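You operate a simulated robot arm through the tools that you are given. There is no shell and no other tool.

Carry out the task below with a simulated robot arm. There is one attempt and no reset: what you move stays moved.

## Task
Put things in order on the stock bench top. At the end: the cream spent pack is on the clip carton (marked "CLIPS"); the yellow pad stands where the orange lightbar two (marked "No. 2") stood; the red hand roller is on the orange board (marked "No. 9"); the orange lightbar two stands where the red hand roller stood; whatever was shut is shut again. Leave all else as you found it, and nothing knocked over.

It is judged by the outcome, as a careful person would: the job done as asked, and still so three seconds after it is handed in. It fails if anything else is knocked over, pushed out of place, dropped, spilled or broken.

## Robot
A 6-joint arm with a two-finger parallel gripper, fixed in place. Base frame: the origin is at the foot of the arm, x ahead of it, y to its left, z up; the work surface is at about z = 0. Readings come in m, rad, newtons and seconds.
With the tool pointing down near the work surface it reaches from about 0.16 to 0.42 m from the base axis. Its first joint turns from -1.152 to 1.152 rad. Payload 1.57 kg.
The TCP is the grasp point between the finger pads, 0.03 m short of the fingertips. In the tool frame z runs along the fingers and y along their closing line. Largest opening 0.08 m; finger width 0.017, thickness 0.012; the body of the gripper, 0.04 by 0.082 m, starts 0.08 m behind the TCP.
Orientation is that of the tool frame in the base frame, as a unit quaternion [w, x, y, z]. With the fingers straight down and closing along the base's y, the tool's x points along the base's -x, its y along +y and its z along -z.

## Interface
- The arm moves only by the tool move_arm. Its argument "targets" is a list of rows, each a list of 7 numbers: the shift along the tool's x, y, z in m, then the turn, a rotation vector about the tool's x, y, z in rad, then the opening, from 0 (shut) to 1 (fully open). In form: [[tx, ty, tz, rx, ry, rz, jaw], ...]. A call has 1 to 20 rows; each row shifts and turns the commanded pose from where the row before left it, along the tool's axes as they then stand. Rows are played at 5 a second. More than 0.05 m and 0.15 rad between two rows, or a gripper value outside its range, and nothing of the call is played. A pose out of reach is approached as far as the arm can. The call stops where the force on the tool passes 40 N (or 10 N more than at its start, if that is more) or the arm is blocked; 0.2 s more then pass. The fingers move at their own pace (about 0.153 m/s each) and stop on an object; they squeeze with about 29 N. The grip force told is the motor's: it shows also when the fingers shut on nothing. Time passes only in rows, and 0.2 s behind the last, so rows that do not move let the fingers close. It gives the time, the measured TCP pose, the force on the tool (base axes), the opening and the grip force at its end, in the units of the frame above (readings bear some noise), with the torque about the TCP (base axes, N m) and any sound that the robot's microphone picked up.
- Cameras (640 x 400 px; columns grow to the right, rows downward): "scene" is fixed at [0.0641, -0.3352, 0.4223]; the picture's right is [0.71, -0.70, 0.00], its down [-0.44, -0.44, -0.78] and it looks along [0.55, 0.56, -0.62] (base axes); focal length 232 px, centre (320, 200). "wrist" rides on the gripper at [0.072, -0.007, -0.122] in the tool frame; the picture's right is [0.09, 1.00, 0.00], its down [-0.84, 0.08, -0.54] and it looks along [-0.54, 0.05, 0.84] (tool axes); focal length 238 px, centre (320, 200). There is no depth. A picture from a camera that has moved, and an enlarged one, comes with that camera's place and axes in the base frame and with its lens. The place of the scene camera against the robot may be out by one fixed shift of up to 0.012 m in any direction.
- snapshot(camera): a new picture of that camera. The clock stands still meanwhile.
- inspect(camera, box): a new picture of the part [left, top, right, bottom] of that camera's present view, enlarged. The clock stands still meanwhile.
- job_done(): hands the job in; it is judged then, once.

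Places have to be worked out from the pictures, the camera data and where the tool is seen. Open the gripper and draw the arm clear of the work before you hand the job in, unless the task says otherwise.

The tools are called as a command line: name --pt "numbers of a row" for each row, then --argument value for the rest, lists and objects as JSON in quotes. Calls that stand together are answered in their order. move_arm: Moves the arm, as the interface text tells. Its arguments: {"type":"object","properties":{"targets":{"type":"array","items":{"type":"array","items":{"type":"number"}}}},"required":["targets"]} The other tools are called the same way: snapshot (camera) takes a picture; inspect (camera, box) takes an enlarged picture of a part of a camera's view; job_done () hands the job in.

At the start:

```text
clock: 0.0
eef_pos: [0.2286, -0.0132, 0.2706]
tool_rot: [0.001, 0.0, 1.0, 0.0]
force: [0.1, -0.3, 0.0]
moment: [0.0, 0.01, 0.03]
finger_gap: 0.0801
grip_force: 0.1
```

scene: 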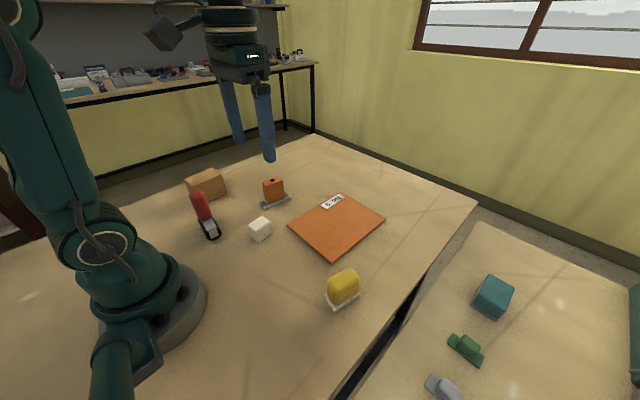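
wrist: 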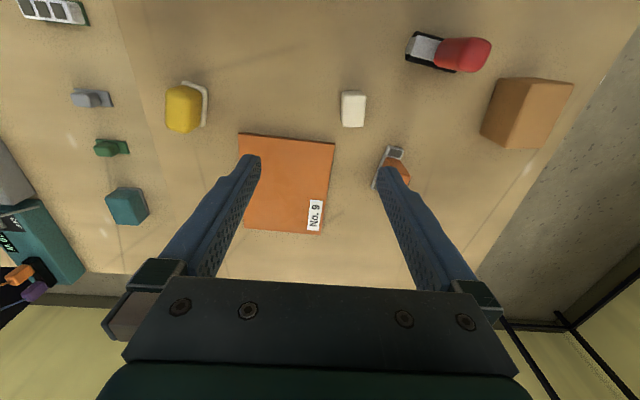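

The first pictures show the board, a yellow pad, a cream block, a red roller, an orange lightbar and a cardboard carton. I'll enlarge the parts of the view before I move anything.

inspect --camera "scene" --box '[170, 150, 330, 250]'

inspect --camera "scene" --box '[270, 180, 430, 320]'

inspect --camera "wrist" --box '[330, 20, 590, 200]'

inspect --camera "wrist" --box '[0, 0, 260, 300]'

inspect --camera "scene" --box '[400, 240, 640, 400]'

```text
4.00 times, centred on (250, 200) of scene
camera zoom: at [0.0641, -0.3352, 0.4223], right [0.71, -0.7, 0.0], down [-0.44, -0.44, -0.78], along [0.55, 0.56, -0.62], focal length 928 px, centre (600, 200)
```

zoom: 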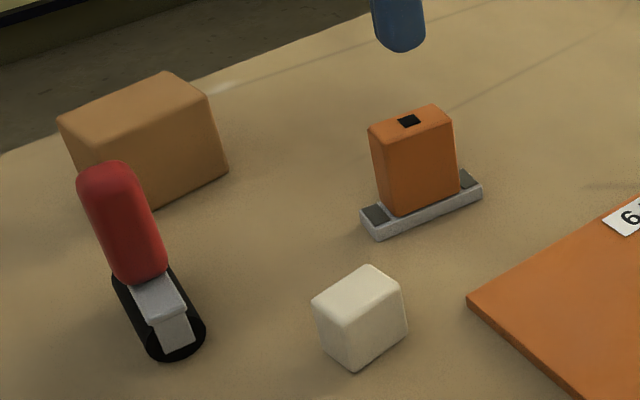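

```text
2.86 times, centred on (350, 250) of scene
camera zoom: at [0.0641, -0.3352, 0.4223], right [0.71, -0.7, 0.0], down [-0.44, -0.44, -0.78], along [0.55, 0.56, -0.62], focal length 663 px, centre (234, 57)
```

zoom: 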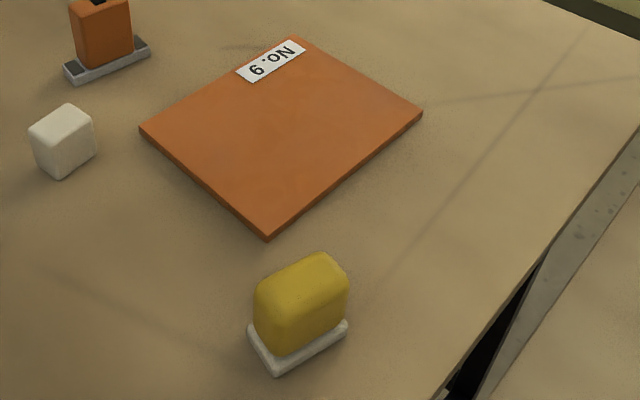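

```text
2.22 times, centred on (460, 110) of wrist
camera zoom: at [0.1559, -0.0215, 0.3919], right [-0.09, 1.0, 0.0], down [0.84, 0.08, 0.54], along [0.54, 0.05, -0.84], focal length 530 px, centre (9, 400)
```

zoom: 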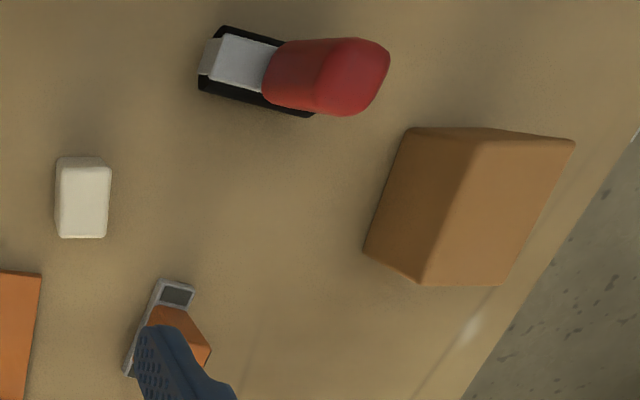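

```text
1.33 times, centred on (130, 150) of wrist
camera zoom: at [0.1559, -0.0215, 0.3919], right [-0.09, 1.0, 0.0], down [0.84, 0.08, 0.54], along [0.54, 0.05, -0.84], focal length 318 px, centre (573, 267)
```

zoom: 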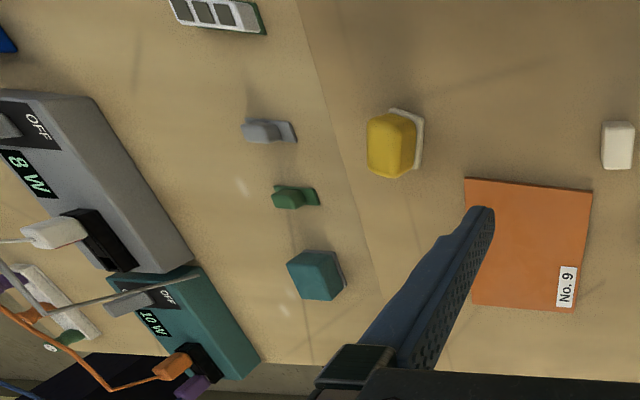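

```text
2.50 times, centred on (520, 320) of scene
camera zoom: at [0.0641, -0.3352, 0.4223], right [0.71, -0.7, 0.0], down [-0.44, -0.44, -0.78], along [0.55, 0.56, -0.62], focal length 580 px, centre (-180, -100)
```

zoom: 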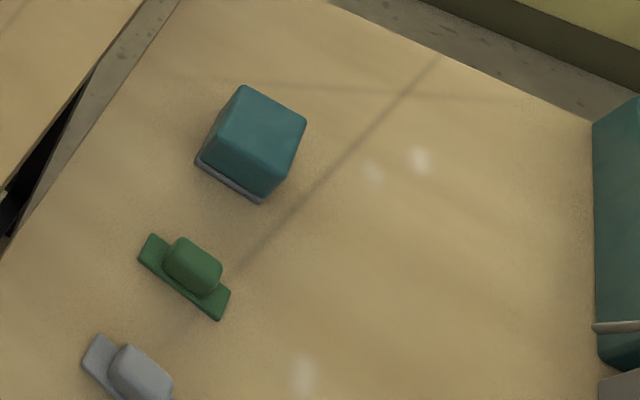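

The board covers roughly x 0.29–0.49, y −0.15–0.015. The carton is near (0.21, 0.28), the roller near (0.15, 0.14) and the cream block near (0.21, 0.03). The finger hides the lightbar, so I'll shift left at the same height for a clearer view.

move_arm --pt "0.01 0.04 0 0 0 0 1" --pt "0.01 0.04 0 0 0 0 1" --pt "0.01 0.04 0 0 0 0 1" --pt "0 0 0 0 0 0 1"

snapshot --camera "wrist"

snapshot --camera "scene"

```text
clock: 1.0
eef_pos: [0.1982, 0.1076, 0.2687]
tool_rot: [0.0, -0.001, 1.0, 0.0]
force: [0.1, 0.9, 0.6]
moment: [0.03, 0.01, 0.02]
finger_gap: 0.0799
grip_force: 0.1
```

```text
taken
camera wrist: at [0.125, 0.1002, 0.3902], right [-0.09, 1.0, 0.0], down [0.84, 0.08, 0.54], along [0.54, 0.05, -0.84], focal length 238 px, centre (320, 200)
```

wrist: 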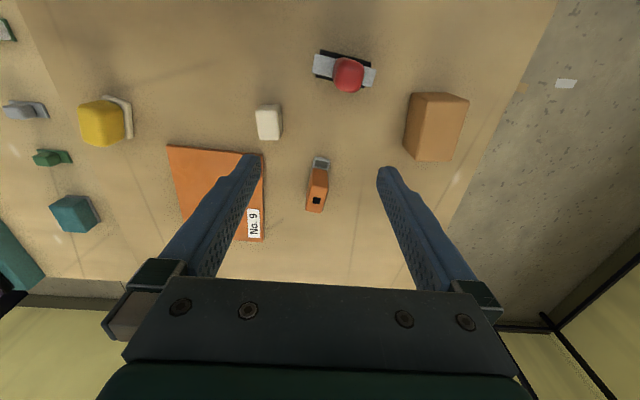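

```text
taken
```

scene: 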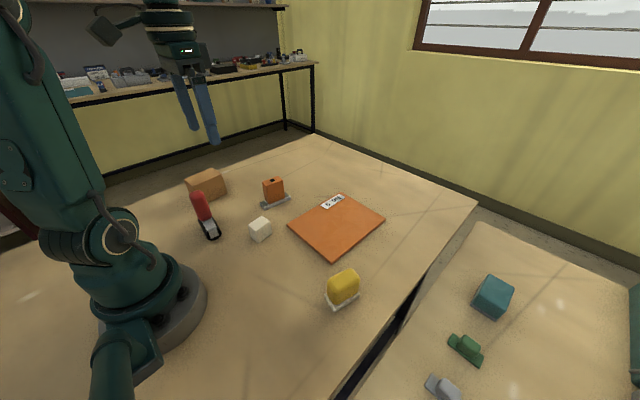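

inspect --camera "wrist" --box '[240, 20, 400, 120]'

inspect --camera "wrist" --box '[240, 120, 400, 220]'

inspect --camera "wrist" --box '[360, 70, 520, 170]'

inspect --camera "wrist" --box '[60, 70, 220, 170]'

```text
4.00 times, centred on (320, 70) of wrist
camera zoom: at [0.125, 0.1002, 0.3902], right [-0.09, 1.0, 0.0], down [0.84, 0.08, 0.54], along [0.54, 0.05, -0.84], focal length 953 px, centre (320, 720)
```

zoom: 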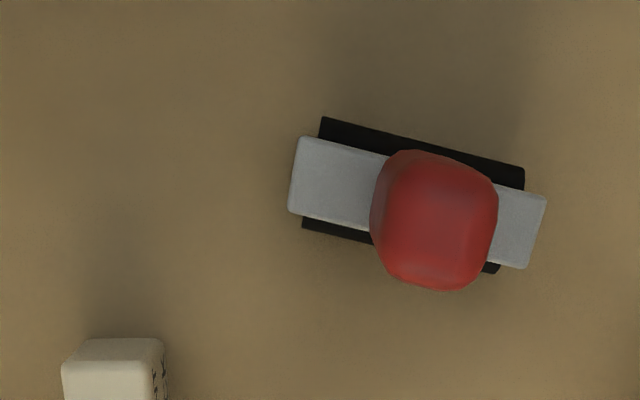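

```text
4.00 times, centred on (320, 170) of wrist
camera zoom: at [0.125, 0.1002, 0.3902], right [-0.09, 1.0, 0.0], down [0.84, 0.08, 0.54], along [0.54, 0.05, -0.84], focal length 953 px, centre (320, 320)
```

zoom: 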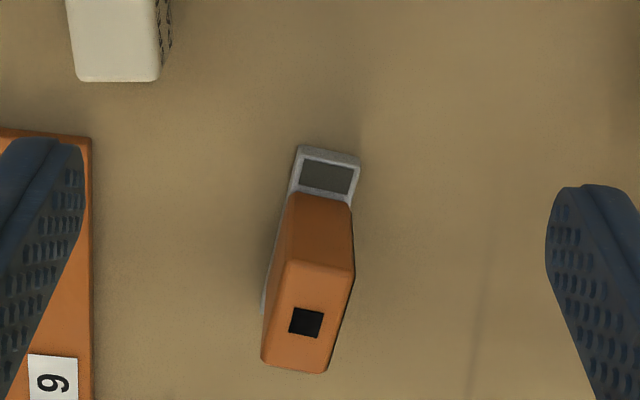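

```text
4.00 times, centred on (440, 120) of wrist
camera zoom: at [0.125, 0.1002, 0.3902], right [-0.09, 1.0, 0.0], down [0.84, 0.08, 0.54], along [0.54, 0.05, -0.84], focal length 953 px, centre (-160, 520)
```

zoom: 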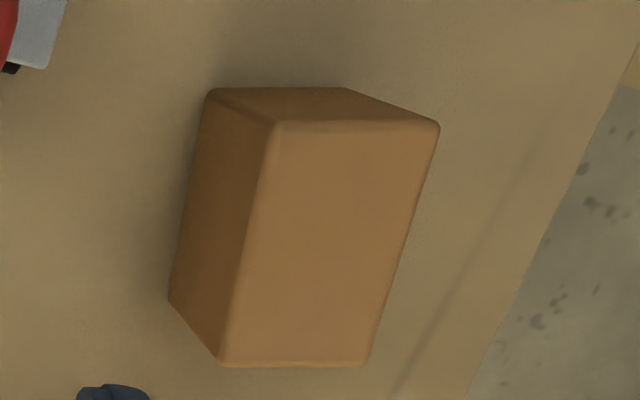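

```text
4.00 times, centred on (140, 120) of wrist
camera zoom: at [0.125, 0.1002, 0.3902], right [-0.09, 1.0, 0.0], down [0.84, 0.08, 0.54], along [0.54, 0.05, -0.84], focal length 953 px, centre (1040, 520)
```

zoom: 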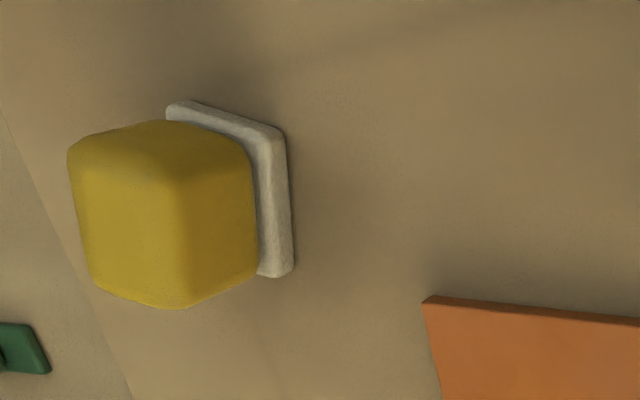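

I'll take closer views of the roller and the other objects from the scene camera.

inspect --camera "scene" --box '[180, 180, 244, 244]'

inspect --camera "scene" --box '[244, 170, 308, 210]'

inspect --camera "scene" --box '[304, 260, 384, 310]'

```text
6.25 times, centred on (212, 212) of scene
camera zoom: at [0.0641, -0.3352, 0.4223], right [0.71, -0.7, 0.0], down [-0.44, -0.44, -0.78], along [0.55, 0.56, -0.62], focal length 1451 px, centre (995, 125)
```

zoom: 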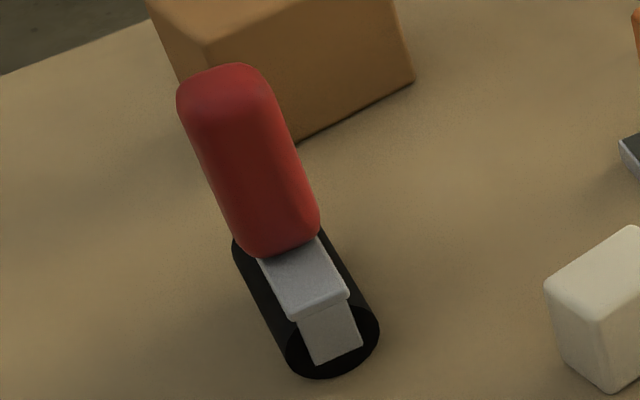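

```text
10.00 times, centred on (276, 190) of scene
camera zoom: at [0.0641, -0.3352, 0.4223], right [0.71, -0.7, 0.0], down [-0.44, -0.44, -0.78], along [0.55, 0.56, -0.62], focal length 2321 px, centre (760, 300)
```

zoom: 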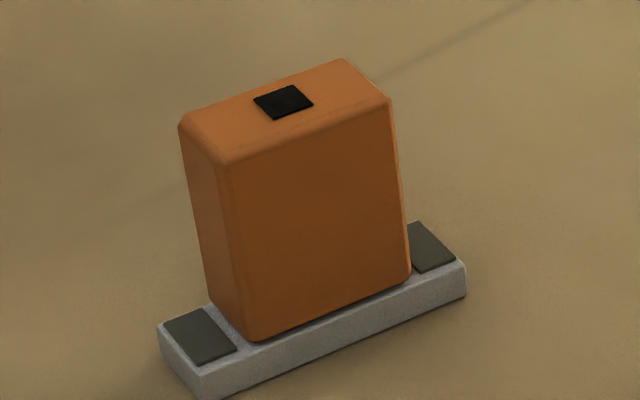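

```text
8.00 times, centred on (344, 285) of scene
camera zoom: at [0.0641, -0.3352, 0.4223], right [0.71, -0.7, 0.0], down [-0.44, -0.44, -0.78], along [0.55, 0.56, -0.62], focal length 1857 px, centre (128, -480)
```

zoom: 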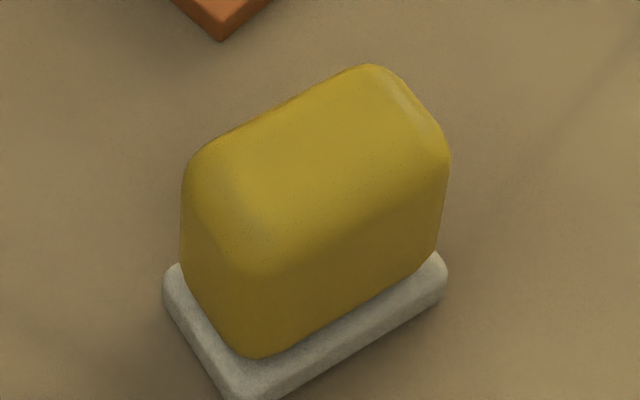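

The lightbar's centre is near (0.325, 0.115) with its long side roughly along x. The roller is a black cylinder in a bracket with a red upright handle, near (0.149, 0.136). I'll turn the wrist 90° and look at the carton from its far side, to read its mark and find anything I've missed.

move_arm --pt "0 0 0 0 0 0.143 1" --pt "0 0 0 0 0 0.143 1" --pt "0 0 0 0 0 0.143 1" --pt "0 0 0 0 0 0.143 1" --pt "0 0 0 0 0 0.143 1" --pt "0 0 0 0 0 0.143 1" --pt "0 0 0 0 0 0.143 1" --pt "0 0 0 0 0 0.143 1" --pt "0 0 0 0 0 0.143 1" --pt "0 0 0 0 0 0.143 1" --pt "0 0 0 0 0 0.143 1" --pt "0.04 0 0 0 0 0 1" --pt "0.04 0 0 0 0 0 1" --pt "0.04 0 0 0 0 0 1" --pt "0.02 0 0 0 0 0 1" --pt "0 0 0 0 0 0 1"

snapshot --camera "wrist"

```text
clock: 4.4
eef_pos: [0.1975, 0.2455, 0.268]
tool_rot: [0.001, 0.707, 0.707, 0.001]
force: [-0.3, 0.1, -0.5]
moment: [-0.01, 0.0, -0.01]
finger_gap: 0.0802
grip_force: 0.1
out of reach, approached as far as the arm can: row 15
```

```text
taken
camera wrist: at [0.1902, 0.3161, 0.3895], right [1.0, 0.09, 0.0], down [0.08, -0.84, 0.54], along [0.05, -0.54, -0.84], focal length 238 px, centre (320, 200)
```

wrist: 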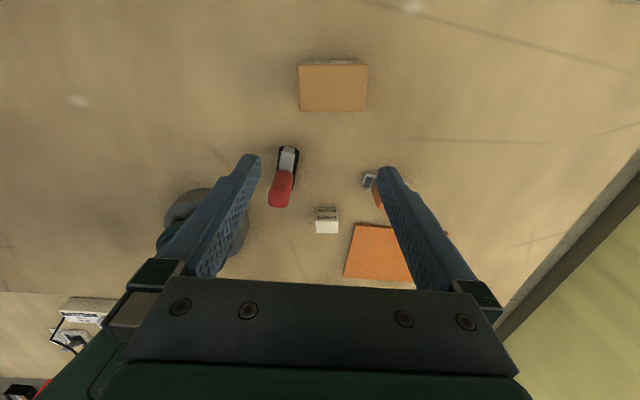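

inspect --camera "wrist" --box '[290, 50, 378, 120]'

inspect --camera "wrist" --box '[260, 140, 420, 240]'

inspect --camera "wrist" --box '[0, 280, 140, 400]'

```text
5.71 times, centred on (334, 85) of wrist
camera zoom: at [0.1902, 0.3161, 0.3895], right [1.0, 0.09, 0.0], down [0.08, -0.84, 0.54], along [0.05, -0.54, -0.84], focal length 1362 px, centre (240, 857)
```

zoom: 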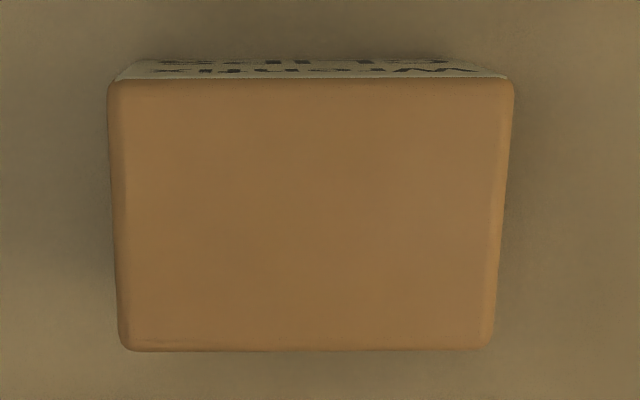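

```text
4.00 times, centred on (340, 190) of wrist
camera zoom: at [0.1902, 0.3161, 0.3895], right [1.0, 0.09, 0.0], down [0.08, -0.84, 0.54], along [0.05, -0.54, -0.84], focal length 953 px, centre (240, 240)
```

zoom: 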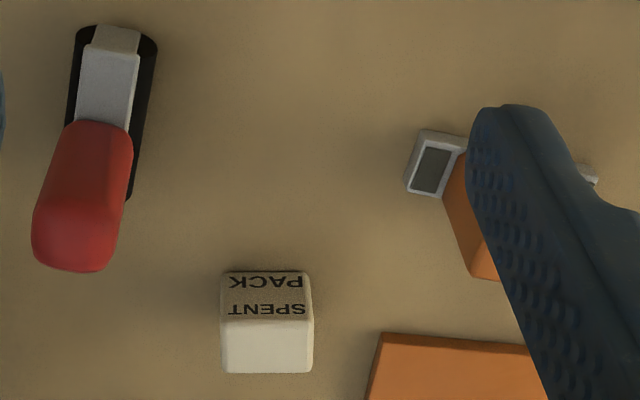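

```text
3.33 times, centred on (70, 340) of wrist
camera zoom: at [0.1902, 0.3161, 0.3895], right [1.0, 0.09, 0.0], down [0.08, -0.84, 0.54], along [0.05, -0.54, -0.84], focal length 794 px, centre (1153, -267)
```

zoom: 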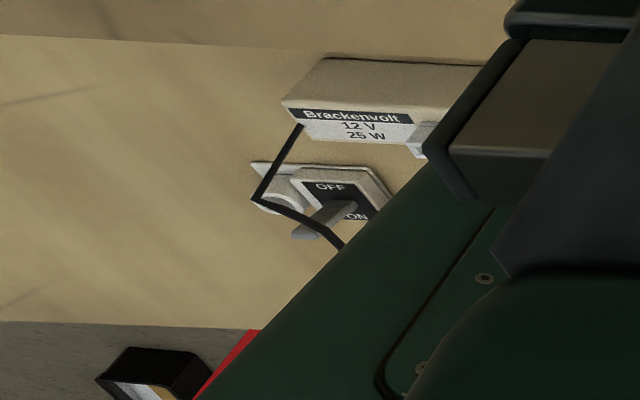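

The carton carries its "CLIPS" label on the far side, and its top centre is near (0.209, 0.272) at z≈0.06. The cream block reads "SPENT PACK" and sits near (0.229, 0.031), about 0.045×0.034×0.038. Next I return to default yaw plus 0.118, aligned with the roller, and hover above the red handle at (0.149, 0.136).

move_arm --pt "-0.045 0 0 0 0 0 1" --pt "-0.045 0 0 0 0 0 1" --pt "-0.045 0 0 0 0 0 1" --pt "0 0 0 0 0 -0.1455 1" --pt "0 0 0 0 0 -0.1455 1" --pt "0 0 0 0 0 -0.1455 1" --pt "0 0 0 0 0 -0.1455 1" --pt "0 0 0 0 0 -0.1455 1" --pt "0 0 0 0 0 -0.1455 1" --pt "0 0 0 0 0 -0.1455 1" --pt "0 0 0 0 0 -0.1455 1" --pt "0 0 0 0 0 -0.1455 1" --pt "0 0 0 0 0 -0.1455 1" --pt "0.025 0.012 0.0 0 0 0 1" --pt "0.027 0.012 0.0 0 0 0 1" --pt "0 0 0.035 0 0 0 1" --pt "0 0 0.033 0 0 0 1" --pt "0 0 0 0 0 0 1"

snapshot --camera "wrist"

snapshot --camera "scene"

```text
clock: 8.2
eef_pos: [0.1481, 0.1388, 0.1997]
tool_rot: [0.0, 0.058, 0.998, 0.0]
force: [-0.2, -0.8, -0.4]
moment: [0.0, 0.01, 0.01]
finger_gap: 0.0797
grip_force: 0.1
```

```text
taken
camera wrist: at [0.0748, 0.1395, 0.3212], right [0.02, 1.0, 0.0], down [0.84, -0.02, 0.54], along [0.54, -0.01, -0.84], focal length 238 px, centre (320, 200)
```

wrist: 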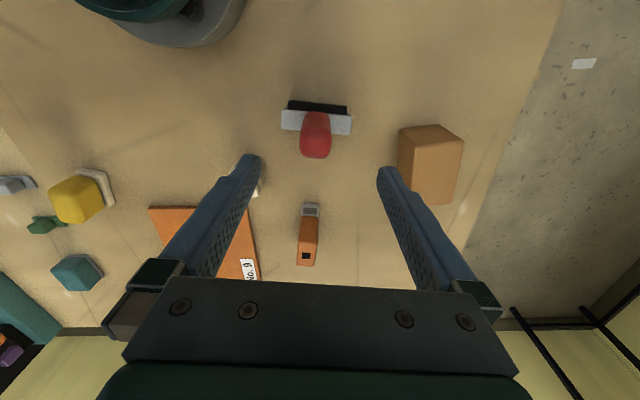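

```text
taken
```

scene: 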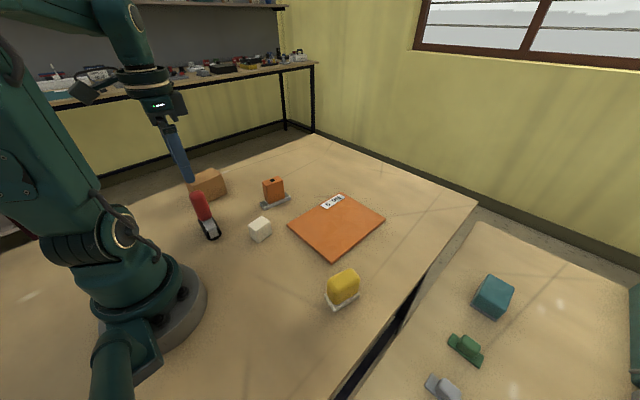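

inspect --camera "wrist" --box '[260, 80, 372, 180]'

inspect --camera "wrist" --box '[280, 190, 340, 280]'

```text
4.00 times, centred on (316, 130) of wrist
camera zoom: at [0.0748, 0.1395, 0.3212], right [0.02, 1.0, 0.0], down [0.84, -0.02, 0.54], along [0.54, -0.01, -0.84], focal length 953 px, centre (336, 480)
```

zoom: 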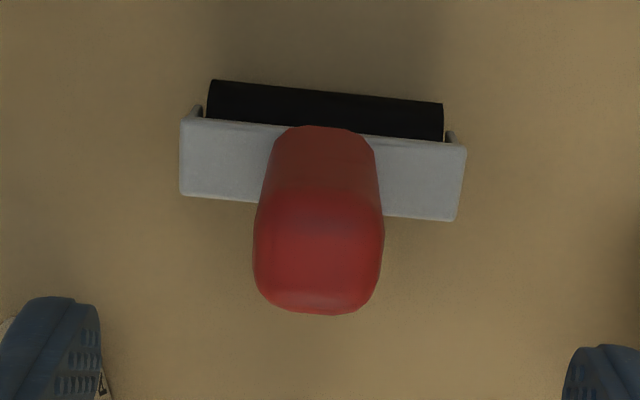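

```text
4.44 times, centred on (310, 235) of wrist
camera zoom: at [0.0748, 0.1395, 0.3212], right [0.02, 1.0, 0.0], down [0.84, -0.02, 0.54], along [0.54, -0.01, -0.84], focal length 1059 px, centre (364, 44)
```

zoom: 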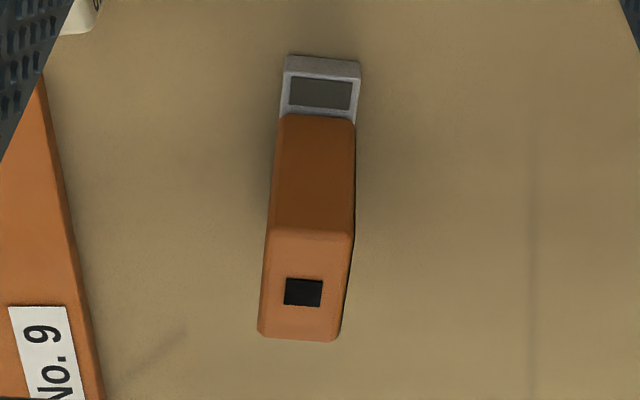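

The handle is centred near (0.148, 0.135) and the bar runs at about 0.12 rad, so the tool is aligned. I'll shift 4 mm, go down to z≈0.09 and close on the handle.

move_arm --pt "-0.001 -0.004 0.02 0 0 0 1" --pt "0 0 0.03 0 0 0 1" --pt "0 0 0.03 0 0 0 1" --pt "0 0 0.028 0 0 0 1" --pt "0 0 0 0 0 0 1"

snapshot --camera "wrist"

inspect --camera "scene" --box '[150, 120, 278, 248]'

```text
clock: 9.4
eef_pos: [0.1478, 0.136, 0.0902]
tool_rot: [0.0, 0.058, 0.998, -0.001]
force: [-0.2, -0.2, 0.0]
moment: [-0.01, -0.01, 0.02]
finger_gap: 0.0799
grip_force: 0.1
```

```text
taken
camera wrist: at [0.0745, 0.1358, 0.2123], right [0.02, 1.0, 0.0], down [0.84, -0.02, 0.54], along [0.54, -0.01, -0.84], focal length 238 px, centre (320, 200)
```

wrist: 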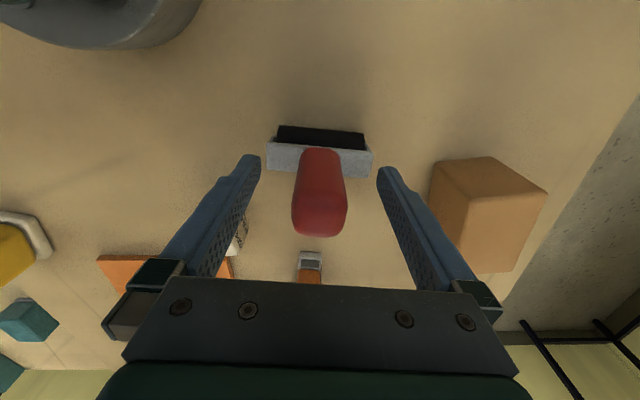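

```text
3.12 times, centred on (214, 184) of scene
camera zoom: at [0.0641, -0.3352, 0.4223], right [0.71, -0.7, 0.0], down [-0.44, -0.44, -0.78], along [0.55, 0.56, -0.62], focal length 725 px, centre (651, 250)
```

zoom: 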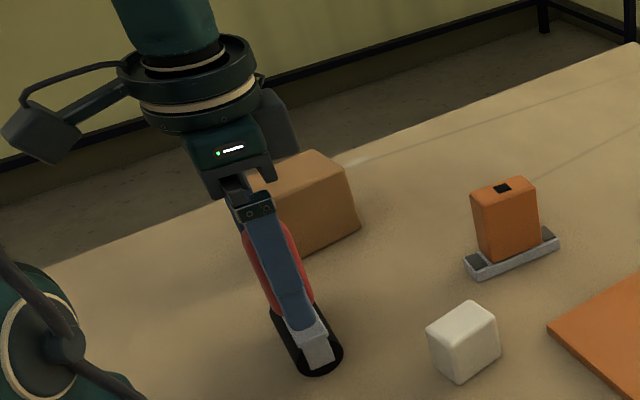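

The handle sits centred between the fingers, with its top around z≈0.115. I'm closing the gripper now.

move_arm --pt "0 0 0 0 0 0 0.6" --pt "0 0 0 0 0 0 0.3" --pt "0 0 0 0 0 0 0.0" --pt "0 0 0 0 0 0 0.0"

```text
clock: 10.4
eef_pos: [0.1468, 0.136, 0.0929]
tool_rot: [0.001, 0.057, 0.998, -0.001]
force: [0.2, 0.8, -0.3]
moment: [0.02, -0.02, -0.02]
finger_gap: 0.0296
grip_force: 28.4
```

It's gripped at a 0.030 m opening. I'll lift straight up, slowly at first, and check the hold.

move_arm --pt "0 0 -0.01 0 0 0 0" --pt "0 0 -0.02 0 0 0 0" --pt "0 0 -0.03 0 0 0 0" --pt "0 0 -0.04 0 0 0 0" --pt "0 0 0 0 0 0 0"

snapshot --camera "wrist"

snapshot --camera "scene"

```text
clock: 11.6
eef_pos: [0.1486, 0.1349, 0.1935]
tool_rot: [0.001, 0.057, 0.998, 0.0]
force: [0.3, 0.9, -2.3]
moment: [0.02, 0.02, -0.02]
finger_gap: 0.0297
grip_force: 28.9
```

```text
taken
camera wrist: at [0.075, 0.1349, 0.3138], right [0.02, 1.0, 0.0], down [0.84, -0.02, 0.54], along [0.54, -0.01, -0.84], focal length 238 px, centre (320, 200)
```

wrist: 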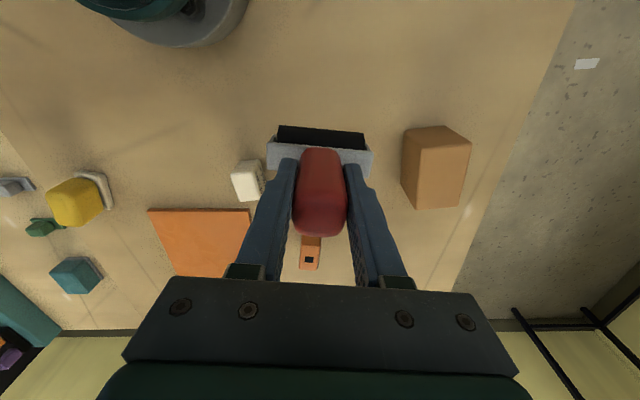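

```text
taken
```

scene: 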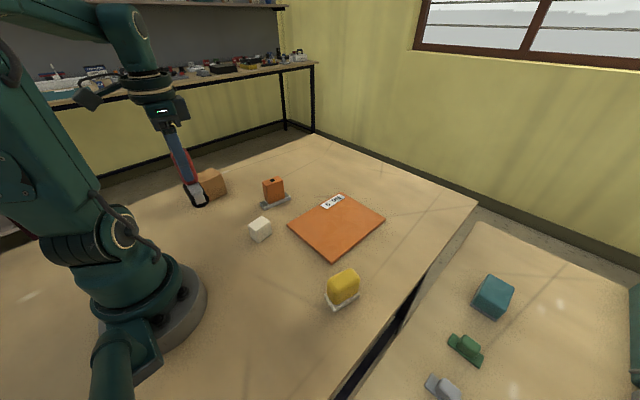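

The roller weighs about 2.3 N and hangs straight. I'll carry it at this height over the board to about (0.36, −0.067).

move_arm --pt "-0.013 -0.01 0 0 0 0 0" --pt "-0.0245 -0.0184 0 0 0 0 0" --pt "-0.0245 -0.0184 0 0 0 0 0" --pt "-0.0245 -0.0184 0 0 0 0 0" --pt "-0.0245 -0.0184 0 0 0 0 0" --pt "-0.0245 -0.0184 0 0 0 0 0" --pt "-0.0245 -0.0184 0 0 0 0 0" --pt "-0.0245 -0.0184 0 0 0 0 0" --pt "-0.0245 -0.0184 0 0 0 0 0" --pt "-0.0245 -0.0184 0 0 0 0 0" --pt "0 0 0 0 0 0 0" --pt "0 0 0 0 0 0 0"

snapshot --camera "wrist"

snapshot --camera "scene"

```text
clock: 14.2
eef_pos: [0.3615, -0.0636, 0.1929]
tool_rot: [0.001, 0.058, 0.998, 0.0]
force: [-0.6, -0.3, -2.1]
moment: [-0.01, -0.02, 0.01]
finger_gap: 0.0295
grip_force: 28.8
```

```text
taken
camera wrist: at [0.2881, -0.0639, 0.3134], right [0.02, 1.0, 0.0], down [0.84, -0.02, 0.54], along [0.54, -0.01, -0.84], focal length 238 px, centre (320, 200)
```

wrist: 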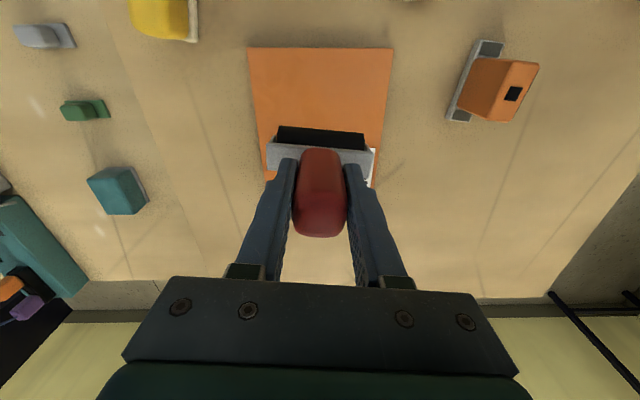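

```text
taken
```

scene: 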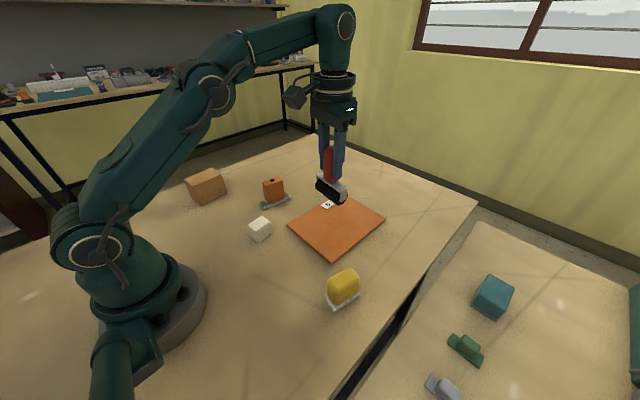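

The board's near edge is at x≈0.289 and its y range is −0.142 to 0.015, so the roller is well over it. I'll lower it to just above the board.

move_arm --pt "0 0 0.03 0 0 0 0" --pt "0 0 0.03 0 0 0 0" --pt "0 0 0.018 0 0 0 0" --pt "0 0 0.01 0 0 0 0" --pt "0 0 0 0 0 0 0"

inspect --camera "scene" --box '[272, 150, 400, 270]'

```text
clock: 15.4
eef_pos: [0.3603, -0.0653, 0.1034]
tool_rot: [0.001, 0.057, 0.998, 0.0]
force: [0.7, -0.6, -0.9]
moment: [0.02, -0.01, -0.02]
finger_gap: 0.0297
grip_force: 29.4
```

```text
3.33 times, centred on (336, 210) of scene
camera zoom: at [0.0642, -0.3352, 0.4223], right [0.71, -0.7, 0.0], down [-0.44, -0.44, -0.78], along [0.55, 0.56, -0.62], focal length 774 px, centre (267, 167)
```

zoom: 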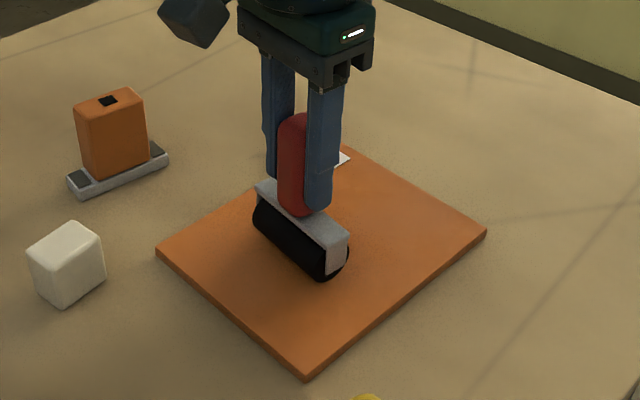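

It's close to the board now, so I'll creep down in 1.5 mm steps and watch the force.

move_arm --pt "0 0 0.0015 0 0 0 0" --pt "0 0 0.0015 0 0 0 0"

```text
clock: 16.0
eef_pos: [0.3605, -0.065, 0.1021]
tool_rot: [0.001, 0.057, 0.998, 0.001]
force: [0.0, 1.0, 2.1]
moment: [0.18, 0.03, 0.03]
finger_gap: 0.0298
grip_force: 29.3
```

The force has turned upward, which suggests first contact. I'll take one more small step to confirm.

move_arm --pt "0 0 0.001 0 0 0 0" --pt "0 0 0 0 0 0 0"

inspect --camera "scene" --box '[296, 180, 376, 250]'

```text
clock: 16.6
eef_pos: [0.3611, -0.0654, 0.0997]
tool_rot: [0.002, 0.058, 0.998, -0.001]
force: [-4.5, 2.5, 21.6]
moment: [0.23, 0.38, -0.04]
finger_gap: 0.0296
grip_force: 29.2
```

```text
5.71 times, centred on (336, 215) of scene
camera zoom: at [0.0641, -0.3352, 0.4223], right [0.71, -0.7, 0.0], down [-0.44, -0.44, -0.78], along [0.55, 0.56, -0.62], focal length 1326 px, centre (229, 114)
```

zoom: 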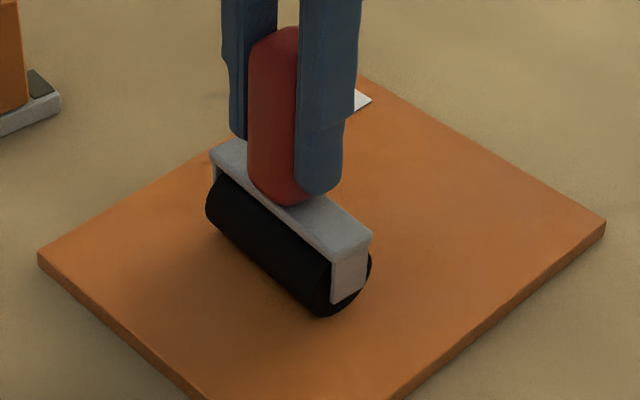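

It's firm on the board at 21 N. I'll back off 1 mm to relieve the push and then open a little.

move_arm --pt "0 0 -0.001 0 0 0 0" --pt "0 0 0 0 0 0 0"

```text
clock: 17.2
eef_pos: [0.3605, -0.0658, 0.1004]
tool_rot: [0.002, 0.058, 0.998, 0.0]
force: [2.2, 3.1, 10.2]
moment: [0.06, -0.21, 0.03]
finger_gap: 0.0297
grip_force: 29.6
```

move_arm --pt "0 0 -0.0006 0 0 0 0" --pt "0 0 0 0 0 0 0"

```text
clock: 17.8
eef_pos: [0.3595, -0.0657, 0.1011]
tool_rot: [-0.001, 0.058, 0.998, -0.001]
force: [-0.9, -0.2, -1.8]
moment: [0.03, 0.02, 0.0]
finger_gap: 0.0297
grip_force: 28.7
```

The force is back to about the roller's own weight, so it's a fraction of a millimetre above or just touching the board. I'll open gradually.

move_arm --pt "0 0 0.0003 0 0 0 0" --pt "0 0 0 0 0 0 0.42" --pt "0 0 0 0 0 0 0.5" --pt "0 0 0 0 0 0 0.5"

snapshot --camera "wrist"

inspect --camera "scene" --box '[296, 150, 376, 250]'

```text
clock: 18.8
eef_pos: [0.361, -0.0652, 0.102]
tool_rot: [0.001, 0.058, 0.998, 0.0]
force: [0.0, 0.6, 0.5]
moment: [0.02, 0.02, -0.03]
finger_gap: 0.0401
grip_force: 0.0
```

```text
taken
camera wrist: at [0.2874, -0.0657, 0.2228], right [0.02, 1.0, 0.0], down [0.84, -0.02, 0.54], along [0.54, -0.01, -0.84], focal length 238 px, centre (320, 200)
```

wrist: 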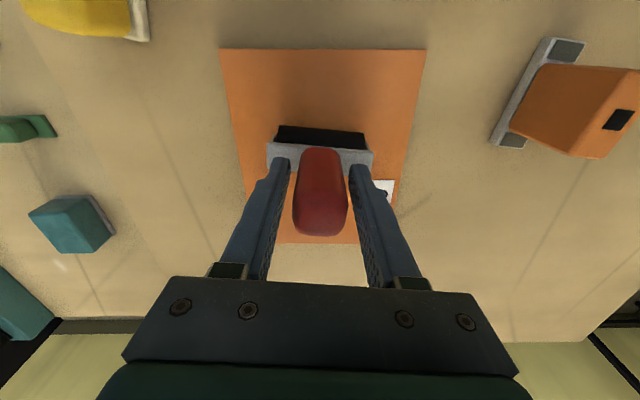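

```text
4.00 times, centred on (336, 200) of scene
camera zoom: at [0.0641, -0.3352, 0.4223], right [0.71, -0.7, 0.0], down [-0.44, -0.44, -0.78], along [0.55, 0.56, -0.62], focal length 928 px, centre (256, 200)
```

zoom: 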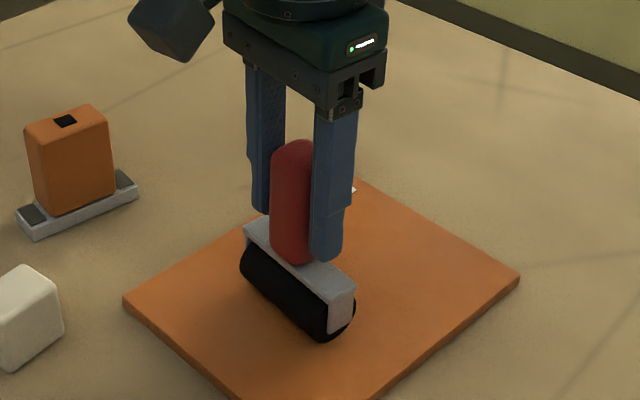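

The roller stands upright on the board. I'll open fully and rise straight up to about z≈0.25.

move_arm --pt "0 0 0 0 0 0 0.75" --pt "0 0 0 0 0 0 1" --pt "0 0 -0.02 0 0 0 1" --pt "0 0 -0.03 0 0 0 1" --pt "0 0 -0.04 0 0 0 1" --pt "0 0 -0.04 0 0 0 1" --pt "0 0 -0.02 0 0 0 1" --pt "0 0 0 0 0 0 1"

snapshot --camera "wrist"

inspect --camera "scene" --box '[256, 150, 416, 270]'

```text
clock: 20.6
eef_pos: [0.3402, -0.0629, 0.2372]
tool_rot: [0.001, 0.058, 0.998, -0.001]
force: [-0.1, -1.0, 0.2]
moment: [-0.02, 0.0, -0.02]
finger_gap: 0.08
grip_force: 0.1
out of reach, approached as far as the arm can: row 6, 7
```

```text
taken
camera wrist: at [0.267, -0.0631, 0.3577], right [0.02, 1.0, 0.0], down [0.84, -0.02, 0.54], along [0.54, -0.01, -0.84], focal length 238 px, centre (320, 200)
```

wrist: 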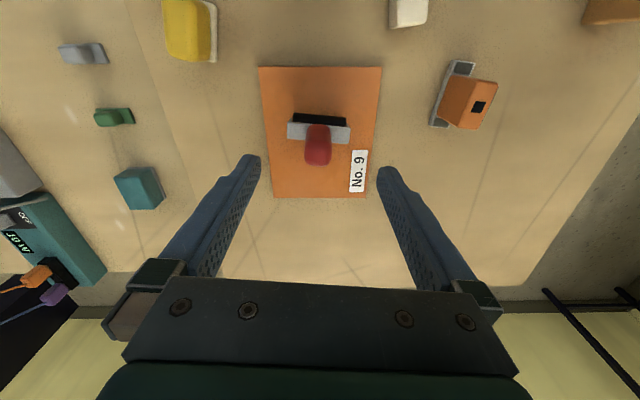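

```text
3.33 times, centred on (336, 210) of scene
camera zoom: at [0.0641, -0.3352, 0.4223], right [0.71, -0.7, 0.0], down [-0.44, -0.44, -0.78], along [0.55, 0.56, -0.62], focal length 774 px, centre (267, 167)
```

zoom: 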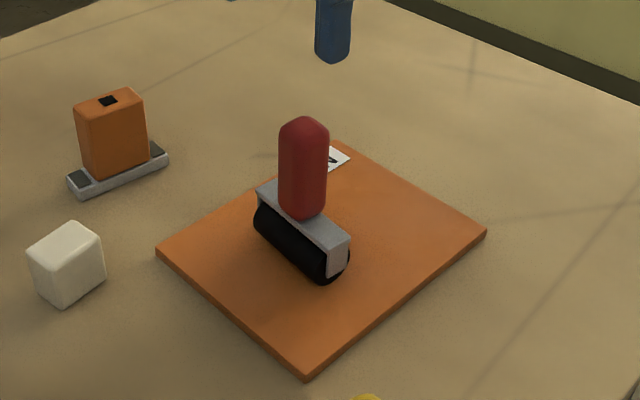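

The roller stands free on the board. The lightbar's centre works out at about (0.330, 0.115) at yaw −0.127, which matches the tool's yaw. I'm moving over it at z≈0.2.

move_arm --pt "0.006 0.035 0 0 0 0 1" --pt "0.006 0.035 0 0 0 0 1" --pt "0.006 0.035 0 0 0 0 1" --pt "0.006 0.035 0 0 0 0 1" --pt "0.006 0.035 0 0 0 0 1" --pt "0 0 0.037 0 0 0 1" --pt "0 0 0 0 0 0 1"

snapshot --camera "wrist"

```text
clock: 22.2
eef_pos: [0.3306, 0.1124, 0.1987]
tool_rot: [0.0, 0.057, 0.998, 0.0]
force: [0.2, 0.5, -0.4]
moment: [-0.02, -0.02, 0.03]
finger_gap: 0.0802
grip_force: 0.1
```

```text
taken
camera wrist: at [0.2572, 0.113, 0.3201], right [0.02, 1.0, 0.0], down [0.84, -0.02, 0.54], along [0.54, -0.01, -0.84], focal length 238 px, centre (320, 200)
```

wrist: 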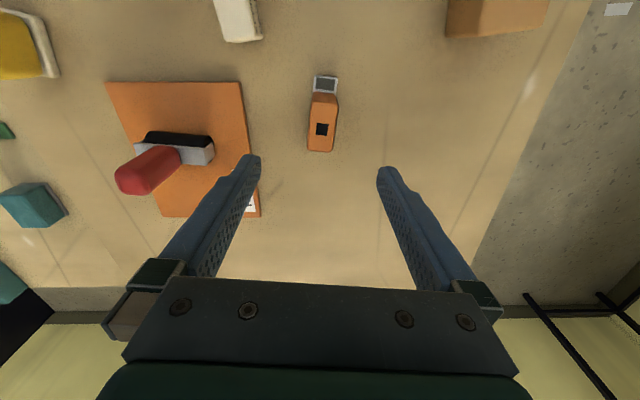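

inspect --camera "wrist" --box '[282, 65, 362, 165]'

```text
4.00 times, centred on (322, 115) of wrist
camera zoom: at [0.2572, 0.113, 0.3201], right [0.02, 1.0, 0.0], down [0.84, -0.02, 0.54], along [0.54, -0.01, -0.84], focal length 953 px, centre (312, 540)
```

zoom: 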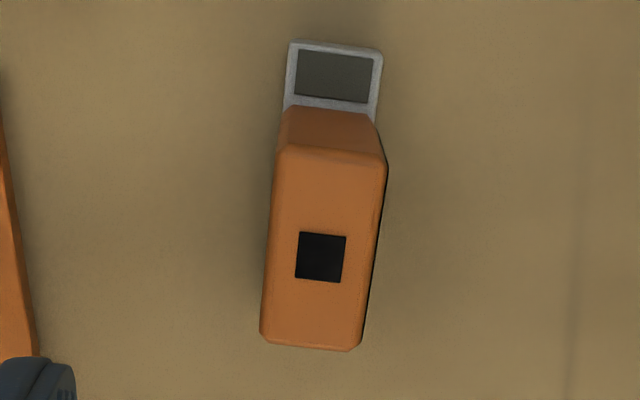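

The top-face marking is centred at (0.330, 0.114), and the tool is within 2 mm of it. I'll trim the position and descend to z≈0.048, with the fingertips just above the grey base.

move_arm --pt "0.0015 0.002 0.03 0 0 0 1" --pt "0 0 0.04 0 0 0 1" --pt "0 0 0.04 0 0 0 1" --pt "0 0 0.03 0 0 0 1" --pt "0 0 0.01 0 0 0 1" --pt "0 0 0 0 0 0 1"

snapshot --camera "wrist"

inspect --camera "scene" --box '[216, 120, 344, 230]'

```text
clock: 23.6
eef_pos: [0.331, 0.1179, 0.0469]
tool_rot: [0.001, 0.057, 0.998, 0.0]
force: [0.1, 0.2, -0.5]
moment: [0.0, 0.0, 0.01]
finger_gap: 0.0803
grip_force: 0.1
```

```text
taken
camera wrist: at [0.2578, 0.1175, 0.1686], right [0.02, 1.0, 0.0], down [0.84, -0.02, 0.54], along [0.54, -0.01, -0.84], focal length 238 px, centre (320, 200)
```

wrist: 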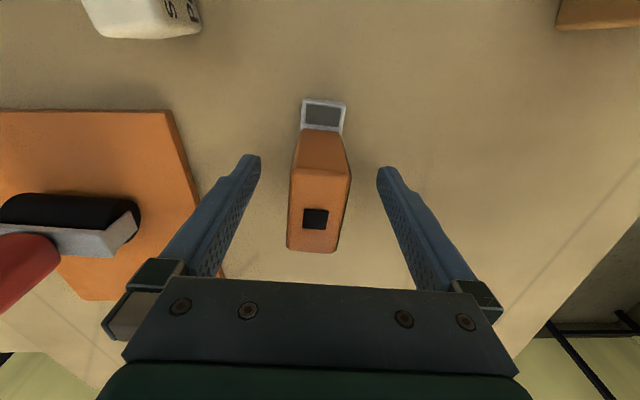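

```text
3.64 times, centred on (280, 175) of scene
camera zoom: at [0.0641, -0.3352, 0.4223], right [0.71, -0.7, 0.0], down [-0.44, -0.44, -0.78], along [0.55, 0.56, -0.62], focal length 844 px, centre (466, 291)
```

zoom: 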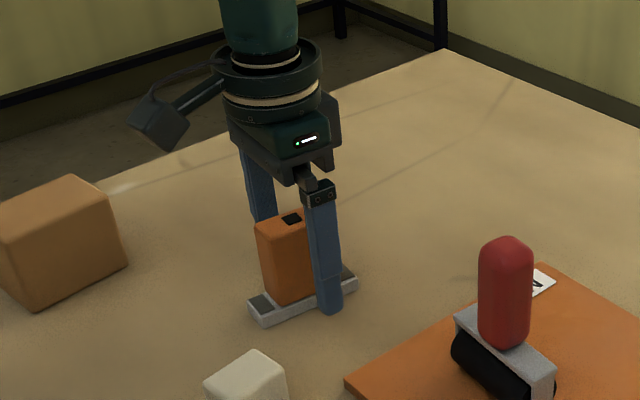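

In the wrist view the orange block is centred between the fingers, so I'm closing the gripper.

move_arm --pt "0 0 0 0 0 0 0.6" --pt "0 0 0 0 0 0 0.3" --pt "0 0 0 0 0 0 0.0" --pt "0 0 0 0 0 0 0.0"

snapshot --camera "wrist"

```text
clock: 24.6
eef_pos: [0.3308, 0.1176, 0.0484]
tool_rot: [0.001, 0.058, 0.998, 0.0]
force: [-0.2, 0.1, 0.5]
moment: [0.03, 0.01, 0.01]
finger_gap: 0.0276
grip_force: 28.8
```

```text
taken
camera wrist: at [0.2578, 0.1175, 0.1689], right [0.02, 1.0, 0.0], down [0.84, -0.02, 0.54], along [0.54, -0.01, -0.84], focal length 238 px, centre (320, 200)
```

wrist: 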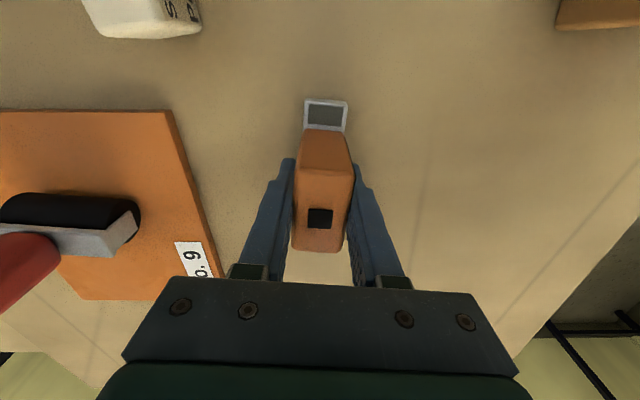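

It's gripped at 0.0276. I'll lift it and carry it toward the roller's old place at about (0.148, 0.135).

move_arm --pt "0 0 -0.01 0 0 0 0" --pt "0 0 -0.03 0 0 0 0" --pt "0 0 -0.04 0 0 0 0" --pt "0.013 0 0 0 0 0 0" --pt "0.025 -0.001 0 0 0 0 0" --pt "0.025 -0.001 0 0 0 0 0" --pt "0.025 -0.001 0 0 0 0 0" --pt "0.025 -0.001 0 0 0 0 0" --pt "0.025 0 0 0 0 0 0" --pt "0.025 0 0 0 0 0 0" --pt "0.018 0 0 0 0 0 0" --pt "0 0 0 0 0 0 0" --pt "0 0 0 0 0 0 0"

snapshot --camera "wrist"

snapshot --camera "scene"

```text
clock: 27.4
eef_pos: [0.1495, 0.1349, 0.1295]
tool_rot: [0.001, 0.058, 0.998, 0.0]
force: [-0.1, 0.3, -1.3]
moment: [0.02, -0.01, 0.0]
finger_gap: 0.0277
grip_force: 29.0
```

```text
taken
camera wrist: at [0.0762, 0.1337, 0.2497], right [0.02, 1.0, 0.0], down [0.84, -0.02, 0.54], along [0.54, -0.01, -0.84], focal length 238 px, centre (320, 200)
```

wrist: 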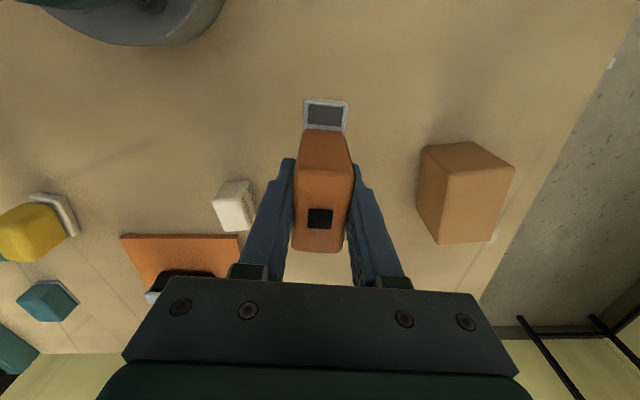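

```text
taken
```

scene: 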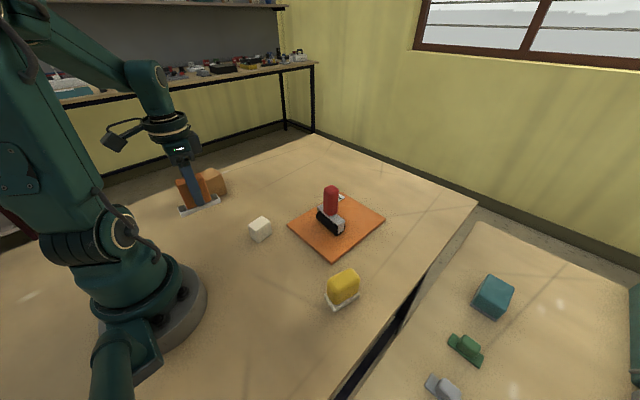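

It's at (0.1495, 0.135), where I want it. I'll lower it most of the way, leaving a few millimetres.

move_arm --pt "0 0 0.03 0 0 0 0" --pt "0 0 0.03 0 0 0 0" --pt "0 0 0.016 0 0 0 0" --pt "0 0 0 0 0 0 0"

inspect --camera "scene" --box '[150, 140, 278, 248]'

```text
clock: 28.4
eef_pos: [0.1496, 0.1336, 0.053]
tool_rot: [0.001, 0.058, 0.998, -0.001]
force: [0.5, 0.5, -1.9]
moment: [0.01, -0.02, -0.01]
finger_gap: 0.0275
grip_force: 29.5
```

```text
3.70 times, centred on (214, 194) of scene
camera zoom: at [0.0642, -0.3352, 0.4223], right [0.71, -0.7, 0.0], down [-0.44, -0.44, -0.78], along [0.55, 0.56, -0.62], focal length 860 px, centre (713, 222)
```

zoom: 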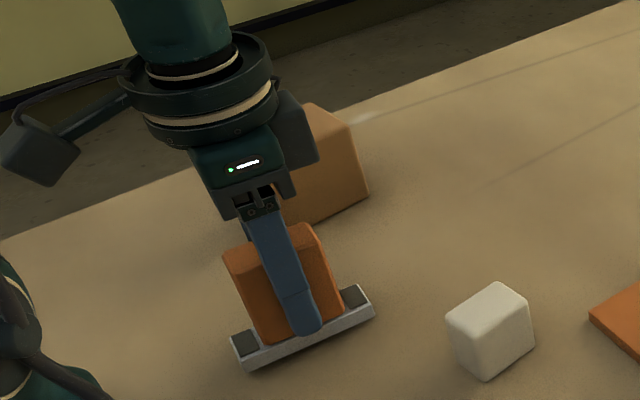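

Now I'll creep down to contact.

move_arm --pt "0 0 0.0015 0 0 0 0" --pt "0 0 0.0015 0 0 0 0" --pt "0 0 0.001 0 0 0 0"

```text
clock: 29.2
eef_pos: [0.1498, 0.1328, 0.0496]
tool_rot: [0.001, 0.057, 0.998, 0.0]
force: [0.6, 1.1, -1.1]
moment: [0.03, 0.03, -0.01]
finger_gap: 0.0273
grip_force: 29.3
```

move_arm --pt "0 0.0015 0.001 0 0 0 0" --pt "0 0 0.001 0 0 0 0"

```text
clock: 29.8
eef_pos: [0.1499, 0.1354, 0.047]
tool_rot: [0.0, 0.058, 0.998, 0.0]
force: [-2.1, -3.2, 24.3]
moment: [-0.12, 0.22, -0.06]
finger_gap: 0.0277
grip_force: 29.1
```

It's in contact at 24 N. I'll back off 1.3 mm and then release gradually.

move_arm --pt "0 0 -0.0013 0 0 0 0" --pt "0 0 0 0 0 0 0"

```text
clock: 30.4
eef_pos: [0.1501, 0.135, 0.0477]
tool_rot: [-0.001, 0.058, 0.998, -0.001]
force: [0.3, 0.9, -2.4]
moment: [-0.03, 0.01, 0.04]
finger_gap: 0.0275
grip_force: 28.4
```

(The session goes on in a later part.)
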